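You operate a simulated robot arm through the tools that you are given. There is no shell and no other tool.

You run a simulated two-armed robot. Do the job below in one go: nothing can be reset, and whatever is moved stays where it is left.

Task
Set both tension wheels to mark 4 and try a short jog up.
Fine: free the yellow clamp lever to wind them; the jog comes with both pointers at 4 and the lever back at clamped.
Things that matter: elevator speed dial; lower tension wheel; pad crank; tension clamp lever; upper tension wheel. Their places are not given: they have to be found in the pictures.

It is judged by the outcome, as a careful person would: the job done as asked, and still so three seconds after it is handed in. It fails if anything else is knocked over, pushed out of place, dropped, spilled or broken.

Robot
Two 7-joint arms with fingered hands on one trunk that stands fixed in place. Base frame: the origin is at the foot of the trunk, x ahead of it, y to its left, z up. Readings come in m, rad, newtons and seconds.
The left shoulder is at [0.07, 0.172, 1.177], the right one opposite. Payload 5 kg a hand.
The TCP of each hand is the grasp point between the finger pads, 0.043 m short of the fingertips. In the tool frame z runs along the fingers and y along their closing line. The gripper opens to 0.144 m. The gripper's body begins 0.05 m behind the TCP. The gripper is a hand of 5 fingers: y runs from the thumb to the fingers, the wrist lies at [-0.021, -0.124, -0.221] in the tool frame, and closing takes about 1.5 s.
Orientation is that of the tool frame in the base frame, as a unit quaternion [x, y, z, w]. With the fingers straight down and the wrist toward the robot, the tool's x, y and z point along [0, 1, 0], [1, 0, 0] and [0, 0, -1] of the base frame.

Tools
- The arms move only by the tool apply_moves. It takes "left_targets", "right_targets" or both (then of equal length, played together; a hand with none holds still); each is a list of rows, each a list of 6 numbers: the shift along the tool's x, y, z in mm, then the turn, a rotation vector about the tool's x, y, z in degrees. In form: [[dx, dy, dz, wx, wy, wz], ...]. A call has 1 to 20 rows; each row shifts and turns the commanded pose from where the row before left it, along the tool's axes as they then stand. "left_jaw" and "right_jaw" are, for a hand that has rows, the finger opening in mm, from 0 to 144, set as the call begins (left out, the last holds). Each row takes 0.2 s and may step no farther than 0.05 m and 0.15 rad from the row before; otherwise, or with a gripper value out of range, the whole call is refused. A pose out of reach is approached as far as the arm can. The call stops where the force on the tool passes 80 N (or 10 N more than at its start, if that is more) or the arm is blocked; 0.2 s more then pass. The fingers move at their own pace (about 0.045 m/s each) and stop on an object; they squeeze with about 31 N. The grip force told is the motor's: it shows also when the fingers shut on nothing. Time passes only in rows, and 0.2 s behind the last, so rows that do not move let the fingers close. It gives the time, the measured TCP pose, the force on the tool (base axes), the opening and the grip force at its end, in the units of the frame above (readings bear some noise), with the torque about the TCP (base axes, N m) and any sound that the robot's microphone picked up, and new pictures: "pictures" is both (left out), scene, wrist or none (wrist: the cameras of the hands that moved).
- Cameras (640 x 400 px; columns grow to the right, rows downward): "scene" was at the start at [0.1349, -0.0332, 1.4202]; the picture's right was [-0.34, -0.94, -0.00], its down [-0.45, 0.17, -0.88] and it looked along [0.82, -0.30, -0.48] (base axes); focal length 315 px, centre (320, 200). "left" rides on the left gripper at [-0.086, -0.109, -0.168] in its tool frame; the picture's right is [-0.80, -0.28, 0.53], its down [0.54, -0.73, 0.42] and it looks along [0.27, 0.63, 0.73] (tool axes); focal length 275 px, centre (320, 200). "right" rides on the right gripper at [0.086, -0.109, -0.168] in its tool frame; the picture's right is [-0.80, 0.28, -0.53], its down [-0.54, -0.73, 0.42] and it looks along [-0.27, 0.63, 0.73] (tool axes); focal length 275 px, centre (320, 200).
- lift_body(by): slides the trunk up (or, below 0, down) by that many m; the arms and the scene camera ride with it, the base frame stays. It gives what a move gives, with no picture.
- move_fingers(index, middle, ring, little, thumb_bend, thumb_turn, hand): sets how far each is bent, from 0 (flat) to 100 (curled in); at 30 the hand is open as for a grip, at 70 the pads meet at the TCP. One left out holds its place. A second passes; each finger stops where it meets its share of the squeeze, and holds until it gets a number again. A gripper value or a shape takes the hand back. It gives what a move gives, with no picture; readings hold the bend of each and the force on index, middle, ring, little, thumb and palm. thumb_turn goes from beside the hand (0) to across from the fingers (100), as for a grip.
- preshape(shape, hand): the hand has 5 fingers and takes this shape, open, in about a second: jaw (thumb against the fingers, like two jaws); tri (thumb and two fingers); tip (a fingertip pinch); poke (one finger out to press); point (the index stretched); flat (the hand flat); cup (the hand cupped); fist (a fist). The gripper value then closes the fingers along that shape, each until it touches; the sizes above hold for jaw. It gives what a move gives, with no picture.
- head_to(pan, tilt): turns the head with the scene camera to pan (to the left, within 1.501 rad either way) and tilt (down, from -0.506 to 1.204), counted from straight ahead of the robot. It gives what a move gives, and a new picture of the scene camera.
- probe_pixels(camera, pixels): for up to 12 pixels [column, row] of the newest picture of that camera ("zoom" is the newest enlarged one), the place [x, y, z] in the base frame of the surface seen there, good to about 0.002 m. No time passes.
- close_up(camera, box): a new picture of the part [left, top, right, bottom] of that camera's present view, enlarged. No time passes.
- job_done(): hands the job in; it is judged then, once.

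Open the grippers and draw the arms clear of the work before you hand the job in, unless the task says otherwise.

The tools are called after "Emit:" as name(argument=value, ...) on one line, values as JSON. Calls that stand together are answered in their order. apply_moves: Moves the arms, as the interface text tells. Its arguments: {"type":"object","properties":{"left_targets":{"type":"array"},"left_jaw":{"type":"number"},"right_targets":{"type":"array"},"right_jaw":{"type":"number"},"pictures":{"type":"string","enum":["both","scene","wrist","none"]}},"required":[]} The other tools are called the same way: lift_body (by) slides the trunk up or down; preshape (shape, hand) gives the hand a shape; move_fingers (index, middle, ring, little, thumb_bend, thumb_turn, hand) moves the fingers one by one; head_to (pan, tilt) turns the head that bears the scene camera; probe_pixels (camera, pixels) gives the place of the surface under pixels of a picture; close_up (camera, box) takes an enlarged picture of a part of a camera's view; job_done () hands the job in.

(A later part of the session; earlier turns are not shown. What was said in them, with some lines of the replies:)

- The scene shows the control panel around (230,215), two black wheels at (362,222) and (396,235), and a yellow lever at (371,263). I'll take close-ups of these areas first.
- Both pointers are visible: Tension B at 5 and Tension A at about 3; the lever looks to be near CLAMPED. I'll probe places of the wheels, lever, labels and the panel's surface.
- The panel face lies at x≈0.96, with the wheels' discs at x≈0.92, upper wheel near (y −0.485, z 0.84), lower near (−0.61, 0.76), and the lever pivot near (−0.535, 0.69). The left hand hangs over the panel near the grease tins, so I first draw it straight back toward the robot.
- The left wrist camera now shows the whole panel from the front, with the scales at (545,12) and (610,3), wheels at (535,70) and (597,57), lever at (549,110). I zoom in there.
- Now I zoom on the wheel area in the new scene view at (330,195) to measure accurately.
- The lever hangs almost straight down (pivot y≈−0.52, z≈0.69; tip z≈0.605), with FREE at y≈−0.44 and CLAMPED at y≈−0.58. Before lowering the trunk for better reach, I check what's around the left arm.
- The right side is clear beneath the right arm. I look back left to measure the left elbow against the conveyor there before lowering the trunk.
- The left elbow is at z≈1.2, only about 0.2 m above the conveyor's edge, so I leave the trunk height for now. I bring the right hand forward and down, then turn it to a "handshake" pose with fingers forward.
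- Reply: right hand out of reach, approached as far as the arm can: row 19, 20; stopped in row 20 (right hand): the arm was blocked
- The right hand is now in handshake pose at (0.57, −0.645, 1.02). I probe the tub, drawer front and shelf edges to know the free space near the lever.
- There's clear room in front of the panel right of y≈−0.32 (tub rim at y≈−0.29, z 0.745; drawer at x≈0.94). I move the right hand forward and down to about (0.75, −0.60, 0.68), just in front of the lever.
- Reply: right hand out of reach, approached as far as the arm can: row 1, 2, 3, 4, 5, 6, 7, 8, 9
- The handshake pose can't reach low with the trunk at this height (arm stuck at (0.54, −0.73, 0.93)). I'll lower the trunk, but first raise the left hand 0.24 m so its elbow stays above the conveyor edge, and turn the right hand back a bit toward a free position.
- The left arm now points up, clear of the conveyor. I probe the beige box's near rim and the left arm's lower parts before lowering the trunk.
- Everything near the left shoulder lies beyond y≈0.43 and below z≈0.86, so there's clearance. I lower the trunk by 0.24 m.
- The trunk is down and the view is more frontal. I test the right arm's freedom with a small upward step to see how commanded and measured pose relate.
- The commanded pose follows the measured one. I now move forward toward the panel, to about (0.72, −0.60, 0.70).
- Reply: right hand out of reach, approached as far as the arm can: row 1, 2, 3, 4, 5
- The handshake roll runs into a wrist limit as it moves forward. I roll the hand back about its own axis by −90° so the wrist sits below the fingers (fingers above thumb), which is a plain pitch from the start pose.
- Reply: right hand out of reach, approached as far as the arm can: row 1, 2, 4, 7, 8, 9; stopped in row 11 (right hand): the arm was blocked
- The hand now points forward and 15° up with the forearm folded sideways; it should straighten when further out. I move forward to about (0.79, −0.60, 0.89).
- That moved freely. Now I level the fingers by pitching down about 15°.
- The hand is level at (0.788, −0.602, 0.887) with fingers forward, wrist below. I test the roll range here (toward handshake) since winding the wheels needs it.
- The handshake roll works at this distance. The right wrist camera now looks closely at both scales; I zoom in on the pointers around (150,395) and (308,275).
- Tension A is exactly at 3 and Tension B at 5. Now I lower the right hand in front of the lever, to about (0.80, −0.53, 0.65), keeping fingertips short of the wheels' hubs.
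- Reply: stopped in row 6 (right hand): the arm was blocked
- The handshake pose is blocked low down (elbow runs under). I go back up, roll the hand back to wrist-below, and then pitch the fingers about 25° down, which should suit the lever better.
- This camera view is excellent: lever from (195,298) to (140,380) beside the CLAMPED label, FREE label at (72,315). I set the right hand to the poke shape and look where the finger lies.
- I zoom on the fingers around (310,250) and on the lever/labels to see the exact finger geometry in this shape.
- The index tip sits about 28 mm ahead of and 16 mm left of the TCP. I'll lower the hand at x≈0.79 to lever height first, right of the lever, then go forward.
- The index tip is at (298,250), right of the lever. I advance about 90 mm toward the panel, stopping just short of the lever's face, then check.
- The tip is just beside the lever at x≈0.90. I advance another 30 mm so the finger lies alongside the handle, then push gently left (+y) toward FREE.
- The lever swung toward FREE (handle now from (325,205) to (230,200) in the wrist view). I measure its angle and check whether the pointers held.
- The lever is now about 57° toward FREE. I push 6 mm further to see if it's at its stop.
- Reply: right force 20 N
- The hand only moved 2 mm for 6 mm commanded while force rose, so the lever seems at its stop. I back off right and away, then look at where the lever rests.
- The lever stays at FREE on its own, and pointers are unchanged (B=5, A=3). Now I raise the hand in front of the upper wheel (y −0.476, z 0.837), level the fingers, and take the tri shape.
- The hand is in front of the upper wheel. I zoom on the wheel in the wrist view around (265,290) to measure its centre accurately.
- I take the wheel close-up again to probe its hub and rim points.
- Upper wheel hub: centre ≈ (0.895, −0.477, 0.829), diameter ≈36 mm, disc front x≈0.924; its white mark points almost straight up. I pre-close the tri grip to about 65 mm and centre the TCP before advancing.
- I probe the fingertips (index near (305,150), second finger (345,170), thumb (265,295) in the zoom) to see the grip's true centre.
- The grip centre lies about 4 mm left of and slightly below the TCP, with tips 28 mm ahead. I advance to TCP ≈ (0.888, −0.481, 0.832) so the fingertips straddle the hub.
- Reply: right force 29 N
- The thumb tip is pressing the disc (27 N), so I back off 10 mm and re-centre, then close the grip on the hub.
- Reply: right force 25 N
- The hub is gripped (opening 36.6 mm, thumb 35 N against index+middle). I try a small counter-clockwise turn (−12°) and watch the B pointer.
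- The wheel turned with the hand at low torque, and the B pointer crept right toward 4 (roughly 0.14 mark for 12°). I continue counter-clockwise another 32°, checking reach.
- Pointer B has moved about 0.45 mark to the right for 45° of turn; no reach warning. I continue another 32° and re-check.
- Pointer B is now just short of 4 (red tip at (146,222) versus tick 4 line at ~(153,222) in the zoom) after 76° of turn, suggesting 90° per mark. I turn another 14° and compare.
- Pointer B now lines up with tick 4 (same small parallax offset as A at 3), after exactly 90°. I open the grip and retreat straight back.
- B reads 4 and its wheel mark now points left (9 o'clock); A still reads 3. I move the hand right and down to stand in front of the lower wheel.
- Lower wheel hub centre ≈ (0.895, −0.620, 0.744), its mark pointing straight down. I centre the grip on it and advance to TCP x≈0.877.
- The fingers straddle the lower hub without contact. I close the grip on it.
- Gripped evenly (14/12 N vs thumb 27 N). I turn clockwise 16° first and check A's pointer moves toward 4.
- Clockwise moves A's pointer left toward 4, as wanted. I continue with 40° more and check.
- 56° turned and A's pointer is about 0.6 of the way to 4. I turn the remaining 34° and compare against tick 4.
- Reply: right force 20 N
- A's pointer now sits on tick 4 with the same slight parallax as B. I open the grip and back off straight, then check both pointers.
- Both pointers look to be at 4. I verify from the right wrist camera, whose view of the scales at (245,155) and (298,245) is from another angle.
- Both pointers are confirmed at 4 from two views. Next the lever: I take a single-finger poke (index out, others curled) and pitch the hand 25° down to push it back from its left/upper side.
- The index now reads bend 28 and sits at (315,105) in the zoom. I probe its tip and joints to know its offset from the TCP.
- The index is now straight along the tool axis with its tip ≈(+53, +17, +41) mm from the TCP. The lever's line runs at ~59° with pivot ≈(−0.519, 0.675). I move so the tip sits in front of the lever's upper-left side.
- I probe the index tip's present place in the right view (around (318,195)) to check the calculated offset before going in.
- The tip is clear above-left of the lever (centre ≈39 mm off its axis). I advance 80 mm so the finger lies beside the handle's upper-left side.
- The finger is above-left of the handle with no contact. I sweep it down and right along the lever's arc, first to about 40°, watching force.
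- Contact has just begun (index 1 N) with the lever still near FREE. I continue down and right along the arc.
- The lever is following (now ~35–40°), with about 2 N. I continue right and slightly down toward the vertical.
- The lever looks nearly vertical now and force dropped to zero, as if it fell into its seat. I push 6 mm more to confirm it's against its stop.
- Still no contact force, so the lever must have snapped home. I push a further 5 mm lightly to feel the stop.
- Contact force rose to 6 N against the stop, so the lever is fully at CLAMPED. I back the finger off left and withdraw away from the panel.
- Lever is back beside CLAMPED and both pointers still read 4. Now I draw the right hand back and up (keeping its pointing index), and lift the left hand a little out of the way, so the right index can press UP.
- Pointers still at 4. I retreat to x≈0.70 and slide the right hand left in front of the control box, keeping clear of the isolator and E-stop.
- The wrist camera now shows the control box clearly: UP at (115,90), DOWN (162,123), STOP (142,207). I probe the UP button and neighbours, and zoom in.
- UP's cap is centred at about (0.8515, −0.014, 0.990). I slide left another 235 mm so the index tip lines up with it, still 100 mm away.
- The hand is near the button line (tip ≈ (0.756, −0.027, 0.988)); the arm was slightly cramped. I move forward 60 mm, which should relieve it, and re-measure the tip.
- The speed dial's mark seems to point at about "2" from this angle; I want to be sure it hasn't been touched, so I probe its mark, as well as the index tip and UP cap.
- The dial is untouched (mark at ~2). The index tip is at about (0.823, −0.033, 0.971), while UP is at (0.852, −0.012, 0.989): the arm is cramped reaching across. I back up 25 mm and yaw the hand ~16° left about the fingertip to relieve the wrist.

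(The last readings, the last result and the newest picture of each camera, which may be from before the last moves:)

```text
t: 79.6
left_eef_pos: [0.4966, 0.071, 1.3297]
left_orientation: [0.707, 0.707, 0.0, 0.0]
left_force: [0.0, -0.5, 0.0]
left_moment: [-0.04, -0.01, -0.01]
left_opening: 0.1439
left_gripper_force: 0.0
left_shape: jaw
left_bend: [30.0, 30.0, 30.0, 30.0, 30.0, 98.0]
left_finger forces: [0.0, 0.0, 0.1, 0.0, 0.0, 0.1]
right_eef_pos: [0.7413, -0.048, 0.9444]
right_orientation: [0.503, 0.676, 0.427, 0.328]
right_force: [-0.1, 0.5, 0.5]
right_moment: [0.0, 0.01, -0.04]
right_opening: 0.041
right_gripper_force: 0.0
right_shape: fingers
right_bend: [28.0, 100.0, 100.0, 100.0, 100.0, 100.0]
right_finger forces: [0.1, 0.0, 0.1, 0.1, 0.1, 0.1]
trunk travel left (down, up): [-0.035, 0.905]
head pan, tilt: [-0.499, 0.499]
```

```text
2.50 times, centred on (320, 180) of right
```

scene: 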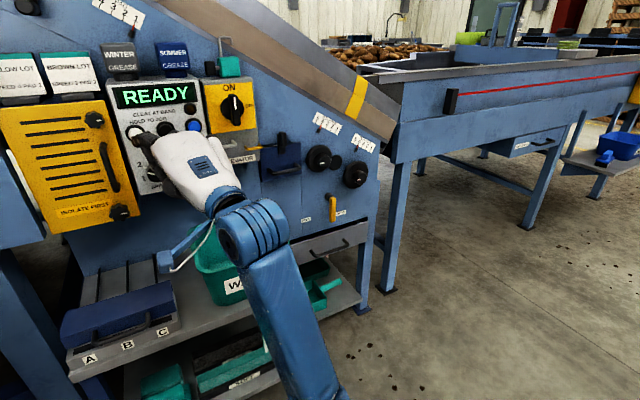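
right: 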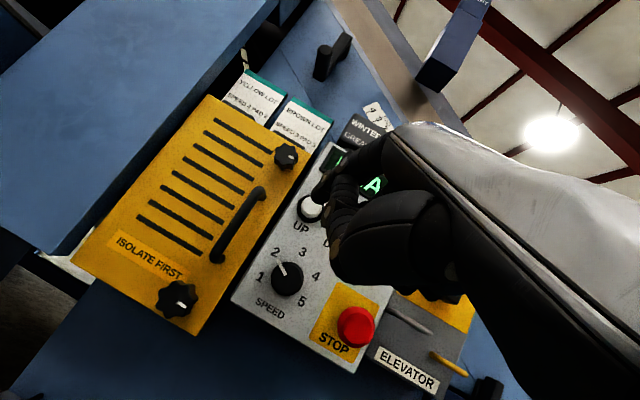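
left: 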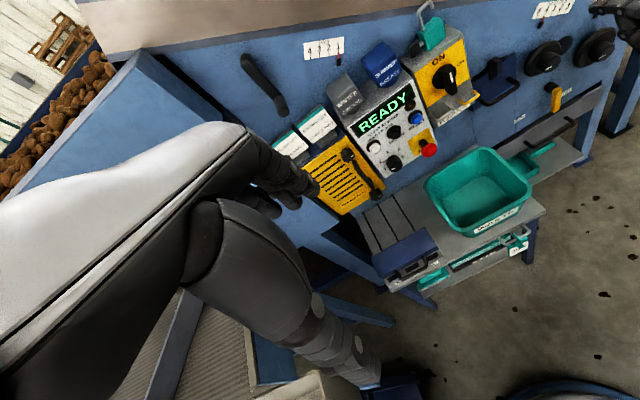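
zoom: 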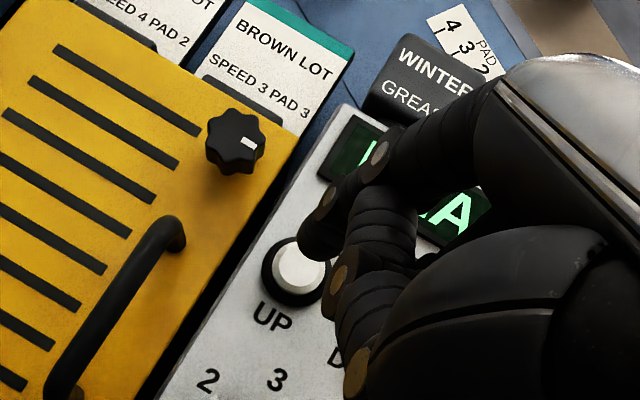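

The yaw freed the arm; the tip is now ≈ (0.788, −0.016, 0.986), in line with UP. I approach 40 mm along the panel normal, then re-measure before pressing.

Emit:
apply_moves(right_targets=[[-4.1, 9.8, 17.3, 0, 0, 0], [-4.1, 9.8, 17.3, 0, 0, 0]], pictures="both")

Emit:
close_up(camera="right", box=[240, 100, 400, 260])

Emit:
probe_pixels(camera="zoom", pixels=[[300, 245], [308, 252], [318, 255], [325, 200], [300, 275], [290, 265], [310, 280]])

```text
t: 80.2
left_eef_pos: [0.4977, 0.0691, 1.33]
left_orientation: [0.706, 0.708, 0.0, -0.001]
left_force: [-0.2, -0.1, 0.9]
left_moment: [-0.02, -0.02, -0.01]
left_opening: 0.144
left_gripper_force: 0.1
left_shape: jaw
left_bend: [30.0, 30.0, 30.0, 30.0, 30.0, 98.0]
left_finger forces: [0.0, 0.0, 0.0, 0.0, 0.0, 0.0]
right_eef_pos: [0.7822, -0.0456, 0.9472]
right_orientation: [0.504, 0.676, 0.425, 0.329]
right_force: [-0.6, -0.1, -0.4]
right_moment: [0.04, 0.01, 0.01]
right_opening: 0.0413
right_gripper_force: 0.0
right_shape: fingers
right_bend: [28.0, 100.0, 100.0, 100.0, 100.0, 100.0]
right_finger forces: [0.1, 0.1, 0.1, 0.1, 0.1, 0.0]
trunk travel left (down, up): [-0.035, 0.905]
head pan, tilt: [-0.499, 0.499]
```

scene: 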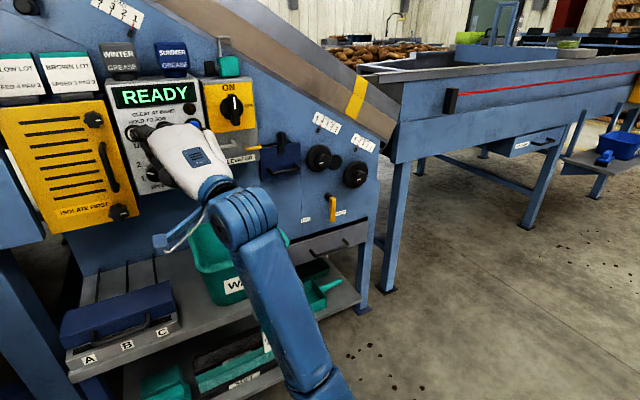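
right: 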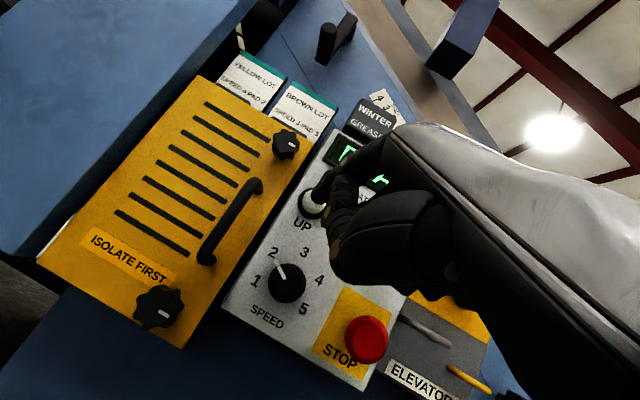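

```text
2.50 times, centred on (320, 180) of right
```

zoom: 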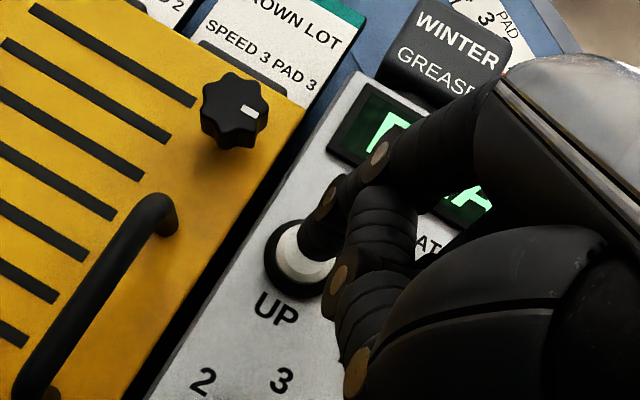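

```text
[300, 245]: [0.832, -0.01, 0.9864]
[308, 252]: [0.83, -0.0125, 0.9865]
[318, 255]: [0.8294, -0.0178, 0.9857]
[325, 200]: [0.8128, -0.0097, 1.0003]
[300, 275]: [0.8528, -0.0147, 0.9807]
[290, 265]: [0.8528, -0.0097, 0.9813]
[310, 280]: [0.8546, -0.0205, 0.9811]
```

The tip is centred on UP (≈ (0.832, −0.015, 0.988)), about 12–15 mm short. Pointers are at 4, lever clamped, display READY; I close in slowly in 4 mm steps to make contact.

Emit:
apply_moves(right_targets=[[-1.1, 1.6, 3.5, 0, 0, 0], [-1.1, 1.6, 3.5, 0, 0, 0], [-1.1, 1.6, 3.5, 0, 0, 0]], pictures="both")

Emit:
close_up(camera="right", box=[240, 100, 400, 260])

```text
t: 81.0
left_eef_pos: [0.4973, 0.0692, 1.3296]
left_orientation: [0.706, 0.708, 0.0, 0.0]
left_force: [0.2, -0.5, -0.5]
left_moment: [0.0, 0.03, -0.03]
left_opening: 0.1439
left_gripper_force: 0.1
left_shape: jaw
left_bend: [30.0, 30.0, 30.0, 30.0, 30.0, 98.0]
left_finger forces: [0.0, 0.1, 0.1, 0.0, 0.1, 0.1]
right_eef_pos: [0.7942, -0.047, 0.9477]
right_orientation: [0.503, 0.676, 0.426, 0.328]
right_force: [-4.0, 0.5, -0.2]
right_moment: [-0.03, -0.19, 0.13]
right_opening: 0.0409
right_gripper_force: 2.2
right_shape: fingers
right_bend: [28.0, 100.0, 100.0, 100.0, 100.0, 100.0]
right_finger forces: [4.4, 0.0, 0.0, 0.0, 0.0, 0.0]
trunk travel left (down, up): [-0.035, 0.905]
head pan, tilt: [-0.499, 0.499]
heard: click
```

scene: 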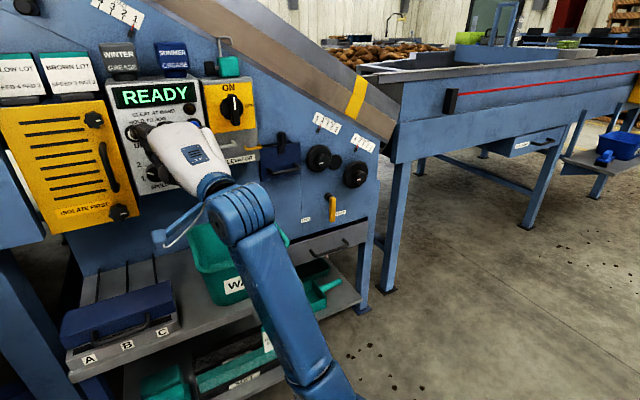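
right: 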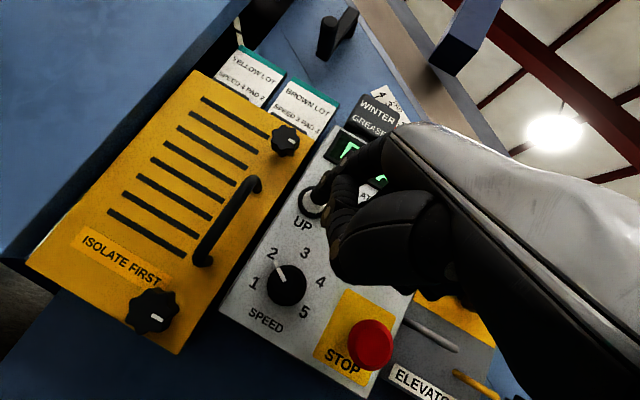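

```text
2.50 times, centred on (320, 180) of right
```

zoom: 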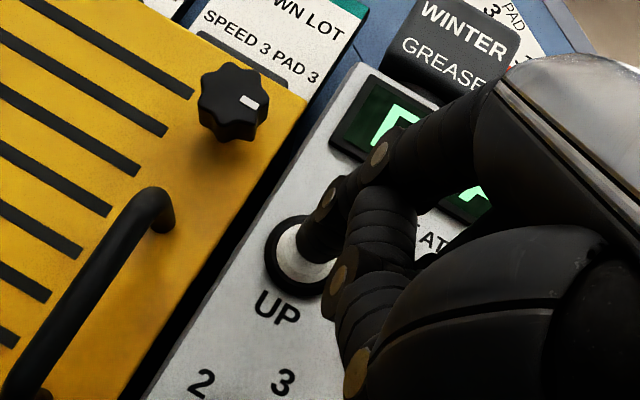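

I heard a click with 4 N on the finger, so the button is just being pressed. I hold in place briefly to see whether the jog runs.

Emit:
apply_moves(right_targets=[[0, 0, 0, 0, 0, 0], [0, 0, 0, 0, 0, 0]], pictures="scene")

Emit:
close_up(camera="scene", box=[90, 60, 270, 200])

```text
t: 81.6
left_eef_pos: [0.4973, 0.0695, 1.3305]
left_orientation: [0.706, 0.708, 0.0, 0.0]
left_force: [0.5, -0.4, 1.2]
left_moment: [-0.01, 0.02, -0.01]
left_opening: 0.1439
left_gripper_force: 0.1
left_shape: jaw
left_bend: [30.0, 30.0, 30.0, 30.0, 30.0, 98.0]
left_finger forces: [0.1, 0.0, 0.1, 0.0, 0.0, 0.1]
right_eef_pos: [0.7936, -0.0454, 0.9475]
right_orientation: [0.504, 0.677, 0.425, 0.327]
right_force: [-4.3, 0.2, -1.3]
right_moment: [-0.02, -0.2, 0.14]
right_opening: 0.0406
right_gripper_force: 2.5
right_shape: fingers
right_bend: [28.0, 100.0, 100.0, 100.0, 100.0, 100.0]
right_finger forces: [4.9, 0.1, 0.0, 0.0, 0.1, 0.1]
trunk travel left (down, up): [-0.035, 0.905]
head pan, tilt: [-0.499, 0.499]
```

scene: 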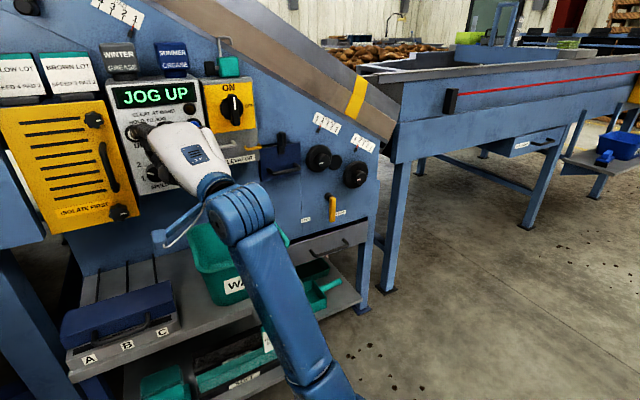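

```text
2.86 times, centred on (180, 130) of scene
```

zoom: 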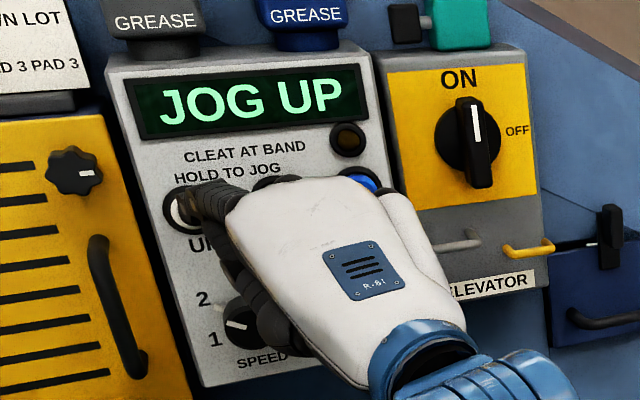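

The display reads JOG UP — the jog is running. I hold two more ticks and then release and back away in the same move.

Emit:
apply_moves(right_targets=[[0, 0, 0, 0, 0, 0], [0, 0, 0, 0, 0, 0], [3.3, -4.8, -10.5, 0, 0, 0], [5.5, -8, -17.5, 0, 0, 0], [5.5, -8, -17.5, 0, 0, 0]], pictures="both")

Emit:
close_up(camera="scene", box=[90, 60, 270, 200])

Emit:
close_up(camera="scene", box=[290, 90, 410, 240])

```text
t: 82.8
left_eef_pos: [0.4977, 0.0696, 1.3301]
left_orientation: [0.706, 0.708, -0.001, 0.0]
left_force: [0.1, 0.1, 0.3]
left_moment: [0.0, -0.04, 0.0]
left_opening: 0.1438
left_gripper_force: 0.0
left_shape: jaw
left_bend: [30.0, 30.0, 30.0, 30.0, 30.0, 98.0]
left_finger forces: [0.0, 0.0, 0.1, 0.0, 0.0, 0.0]
right_eef_pos: [0.7417, -0.0443, 0.9489]
right_orientation: [0.505, 0.676, 0.425, 0.329]
right_force: [-0.3, 0.4, 0.2]
right_moment: [-0.03, 0.02, -0.04]
right_opening: 0.0408
right_gripper_force: 0.1
right_shape: fingers
right_bend: [28.0, 100.0, 100.0, 100.0, 100.0, 100.0]
right_finger forces: [0.0, 0.0, 0.0, 0.1, 0.0, 0.1]
trunk travel left (down, up): [-0.035, 0.905]
head pan, tilt: [-0.499, 0.499]
```

scene: 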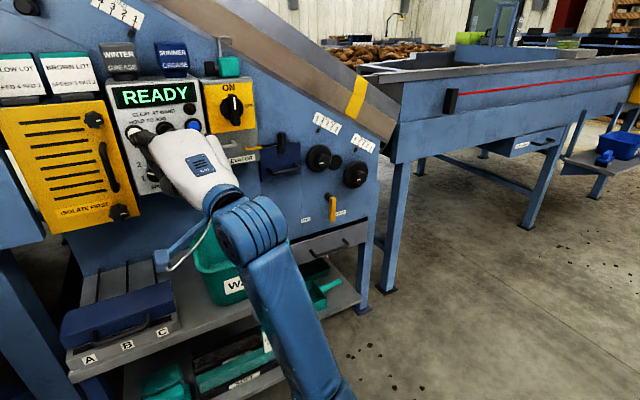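
right: 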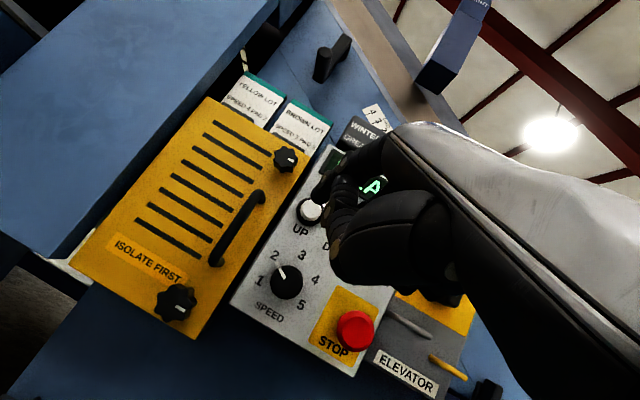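

```text
2.86 times, centred on (180, 130) of scene
```

zoom: 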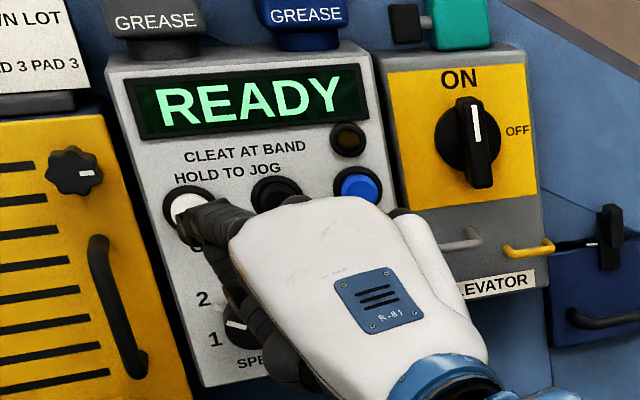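

```text
2.67 times, centred on (350, 165) of scene
```

zoom: 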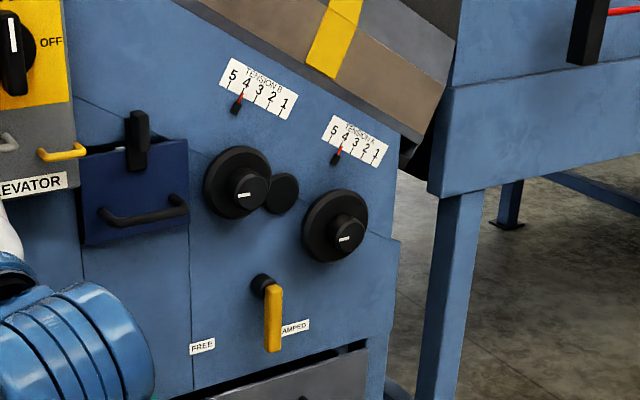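

The jog ended, display back to READY, both pointers on 4, lever at CLAMPED. Now I draw the right hand back and off to the right, clear of the machine.

Emit:
apply_moves(right_targets=[[8.4, -12, -26.2, 0, 0, 0], [-30, -17.2, -36.1, 0, 0, 0], [-38.4, -5.2, -9.9, 0, 0, 0], [-38.4, -5.2, -9.9, 0, 0, 0], [-38.4, -5.2, -9.9, 0, 0, 0], [-38.4, -5.2, -9.9, 0, 0, 0], [-38.4, -5.2, -9.9, 0, 0, 0], [-38.4, -5.2, -9.9, 0, 0, 0], [-38.4, -5.2, -9.9, 0, 0, 0], [-38.4, -5.2, -9.9, 0, 0, 0], [-30, -17.2, -36.1, 0, 0, 0], [8.4, -12, -26.2, 0, 0, 0]], pictures="both")

```text
t: 85.4
left_eef_pos: [0.4961, 0.0687, 1.3306]
left_orientation: [0.706, 0.708, -0.001, 0.0]
left_force: [-0.1, 0.6, -0.2]
left_moment: [-0.08, -0.02, -0.01]
left_opening: 0.1444
left_gripper_force: 0.1
left_shape: jaw
left_bend: [30.0, 30.0, 30.0, 30.0, 30.0, 98.0]
left_finger forces: [0.0, 0.1, 0.0, 0.1, 0.0, 0.0]
right_eef_pos: [0.6208, -0.4435, 0.9484]
right_orientation: [0.504, 0.676, 0.425, 0.329]
right_force: [-0.3, -0.5, -1.4]
right_moment: [-0.04, 0.0, -0.04]
right_opening: 0.041
right_gripper_force: 0.0
right_shape: fingers
right_bend: [28.0, 100.0, 100.0, 100.0, 100.0, 100.0]
right_finger forces: [0.0, 0.0, 0.0, 0.0, 0.0, 0.0]
trunk travel left (down, up): [-0.035, 0.905]
head pan, tilt: [-0.499, 0.499]
```

scene: 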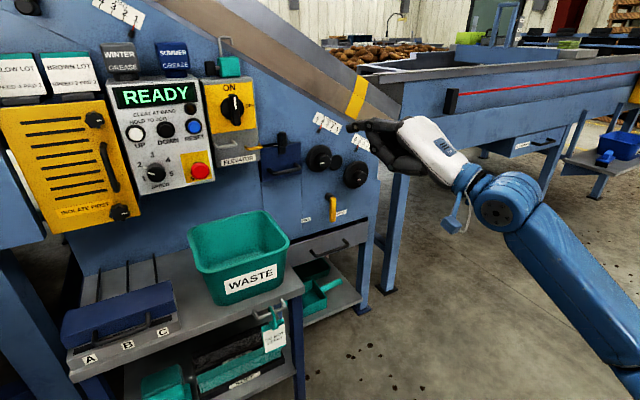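
right: 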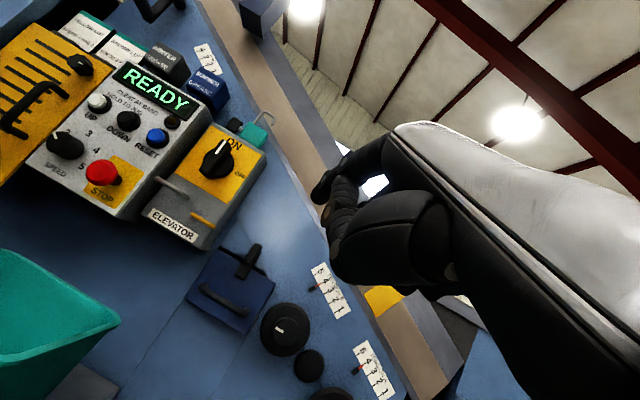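

The right arm is clear. I open the right hand to the jaw shape, then move it a little further right and take final close-ups of the pointers, lever and control box.

Emit:
preshape(hand="right", shape="jaw")

Emit:
apply_moves(right_targets=[[-38.4, -5.2, -9.9, 0, 0, 0], [-38.4, -5.2, -9.9, 0, 0, 0], [-38.4, -5.2, -9.9, 0, 0, 0], [-38.4, -5.2, -9.9, 0, 0, 0]], right_jaw=144, pictures="scene")

Emit:
close_up(camera="scene", box=[295, 100, 395, 235])

Emit:
close_up(camera="scene", box=[90, 40, 270, 200])

Emit:
close_up(camera="scene", box=[310, 105, 390, 160])

```text
t: 86.3
left_eef_pos: [0.4978, 0.0693, 1.3294]
left_orientation: [0.707, 0.708, 0.001, 0.0]
left_force: [0.0, 0.0, -0.2]
left_moment: [0.02, -0.03, -0.01]
left_opening: 0.1439
left_gripper_force: 0.0
left_shape: jaw
left_bend: [30.0, 30.0, 30.0, 30.0, 30.0, 98.0]
left_finger forces: [0.0, 0.0, 0.0, 0.0, 0.0, 0.0]
right_eef_pos: [0.6215, -0.4442, 0.9471]
right_orientation: [0.503, 0.676, 0.426, 0.328]
right_force: [-0.6, -0.3, 0.4]
right_moment: [0.0, 0.01, -0.02]
right_opening: 0.1438
right_gripper_force: 0.1
right_shape: jaw
right_bend: [30.0, 30.0, 30.0, 30.0, 30.0, 98.0]
right_finger forces: [0.0, 0.1, 0.1, 0.1, 0.0, 0.1]
trunk travel left (down, up): [-0.035, 0.905]
head pan, tilt: [-0.499, 0.499]
```

```text
t: 87.3
left_eef_pos: [0.4983, 0.0674, 1.3288]
left_orientation: [0.707, 0.708, 0.0, -0.001]
left_force: [-0.1, 0.0, 0.1]
left_moment: [0.01, 0.02, -0.02]
left_opening: 0.1439
left_gripper_force: 0.1
left_shape: jaw
left_bend: [30.0, 30.0, 30.0, 30.0, 30.0, 98.0]
left_finger forces: [0.1, 0.0, 0.0, 0.0, 0.0, 0.0]
right_eef_pos: [0.6204, -0.6023, 0.9483]
right_orientation: [0.504, 0.676, 0.426, 0.328]
right_force: [0.0, -0.9, -0.6]
right_moment: [0.05, 0.03, 0.05]
right_opening: 0.1438
right_gripper_force: 0.0
right_shape: jaw
right_bend: [30.0, 30.0, 30.0, 30.0, 30.0, 98.0]
right_finger forces: [0.0, 0.1, 0.1, 0.0, 0.0, 0.0]
trunk travel left (down, up): [-0.035, 0.905]
head pan, tilt: [-0.499, 0.499]
```

scene: 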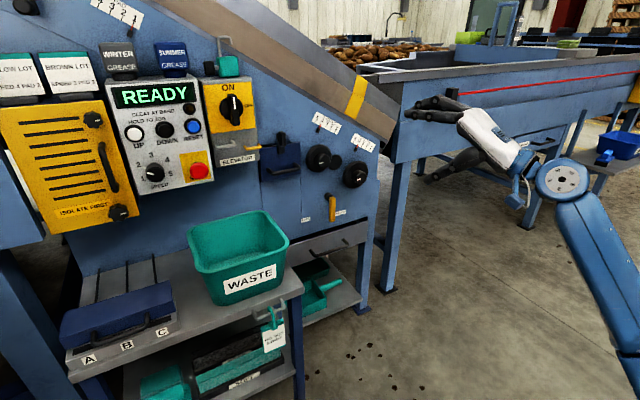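

```text
2.96 times, centred on (345, 168) of scene
```

zoom: 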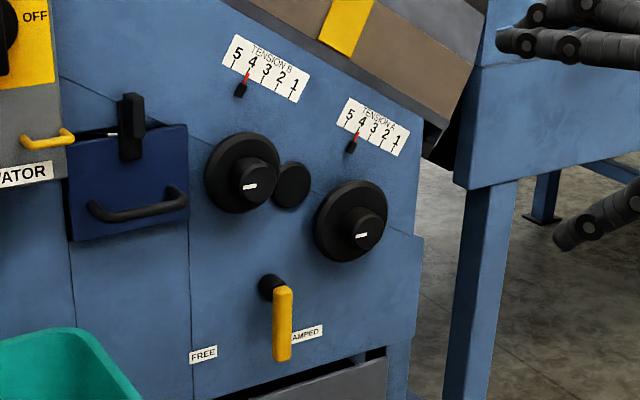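

```text
2.50 times, centred on (180, 120) of scene
```

zoom: 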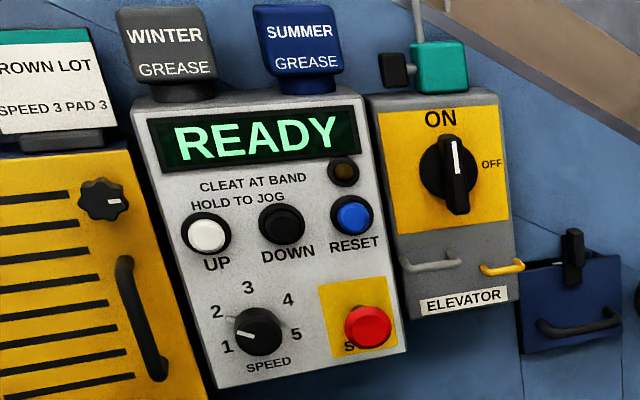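

```text
7.27 times, centred on (350, 132) of scene
```

zoom: 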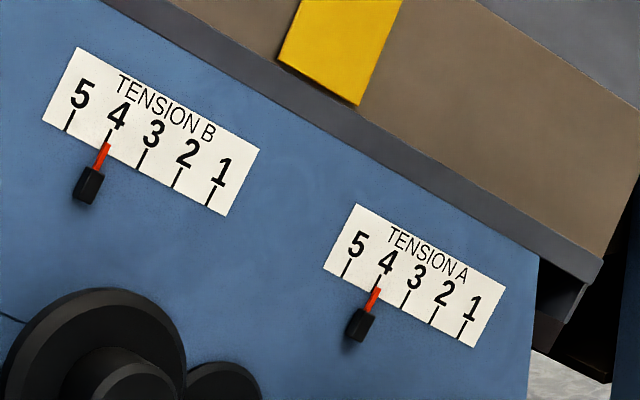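

Final check: both pointers on 4, lever at CLAMPED as at the start, display READY after the JOG UP, speed dial and other controls unchanged, and both arms clear with open hands. I hand the job in.

Emit:
job_done()

```text
The job is handed in.
```

Both tension wheels are set to mark 4, the clamp lever is back at CLAMPED, and the short jog up ran.

- **Tension wheels:** I swung the yellow lever to FREE. Then I turned the upper wheel (Tension B) down from 5 and the lower wheel (Tension A) up from 3, a quarter turn each. Both pointers still sat on the 4 tick in the last close-ups, after the jog.
- **Clamp lever:** I pushed it back until it met its stop. It now hangs where it did at the start.
- **Jog:** I held UP for about a second. The display changed to JOG UP, then back to READY when I let go.
- **Everything else:** I didn't touch the speed dial, the pad crank or any other control. Nothing was knocked or moved. Both hands are open and clear of the machine.

The trunk is still lowered by 0.24 m, which I did to reach the lever and wheels.
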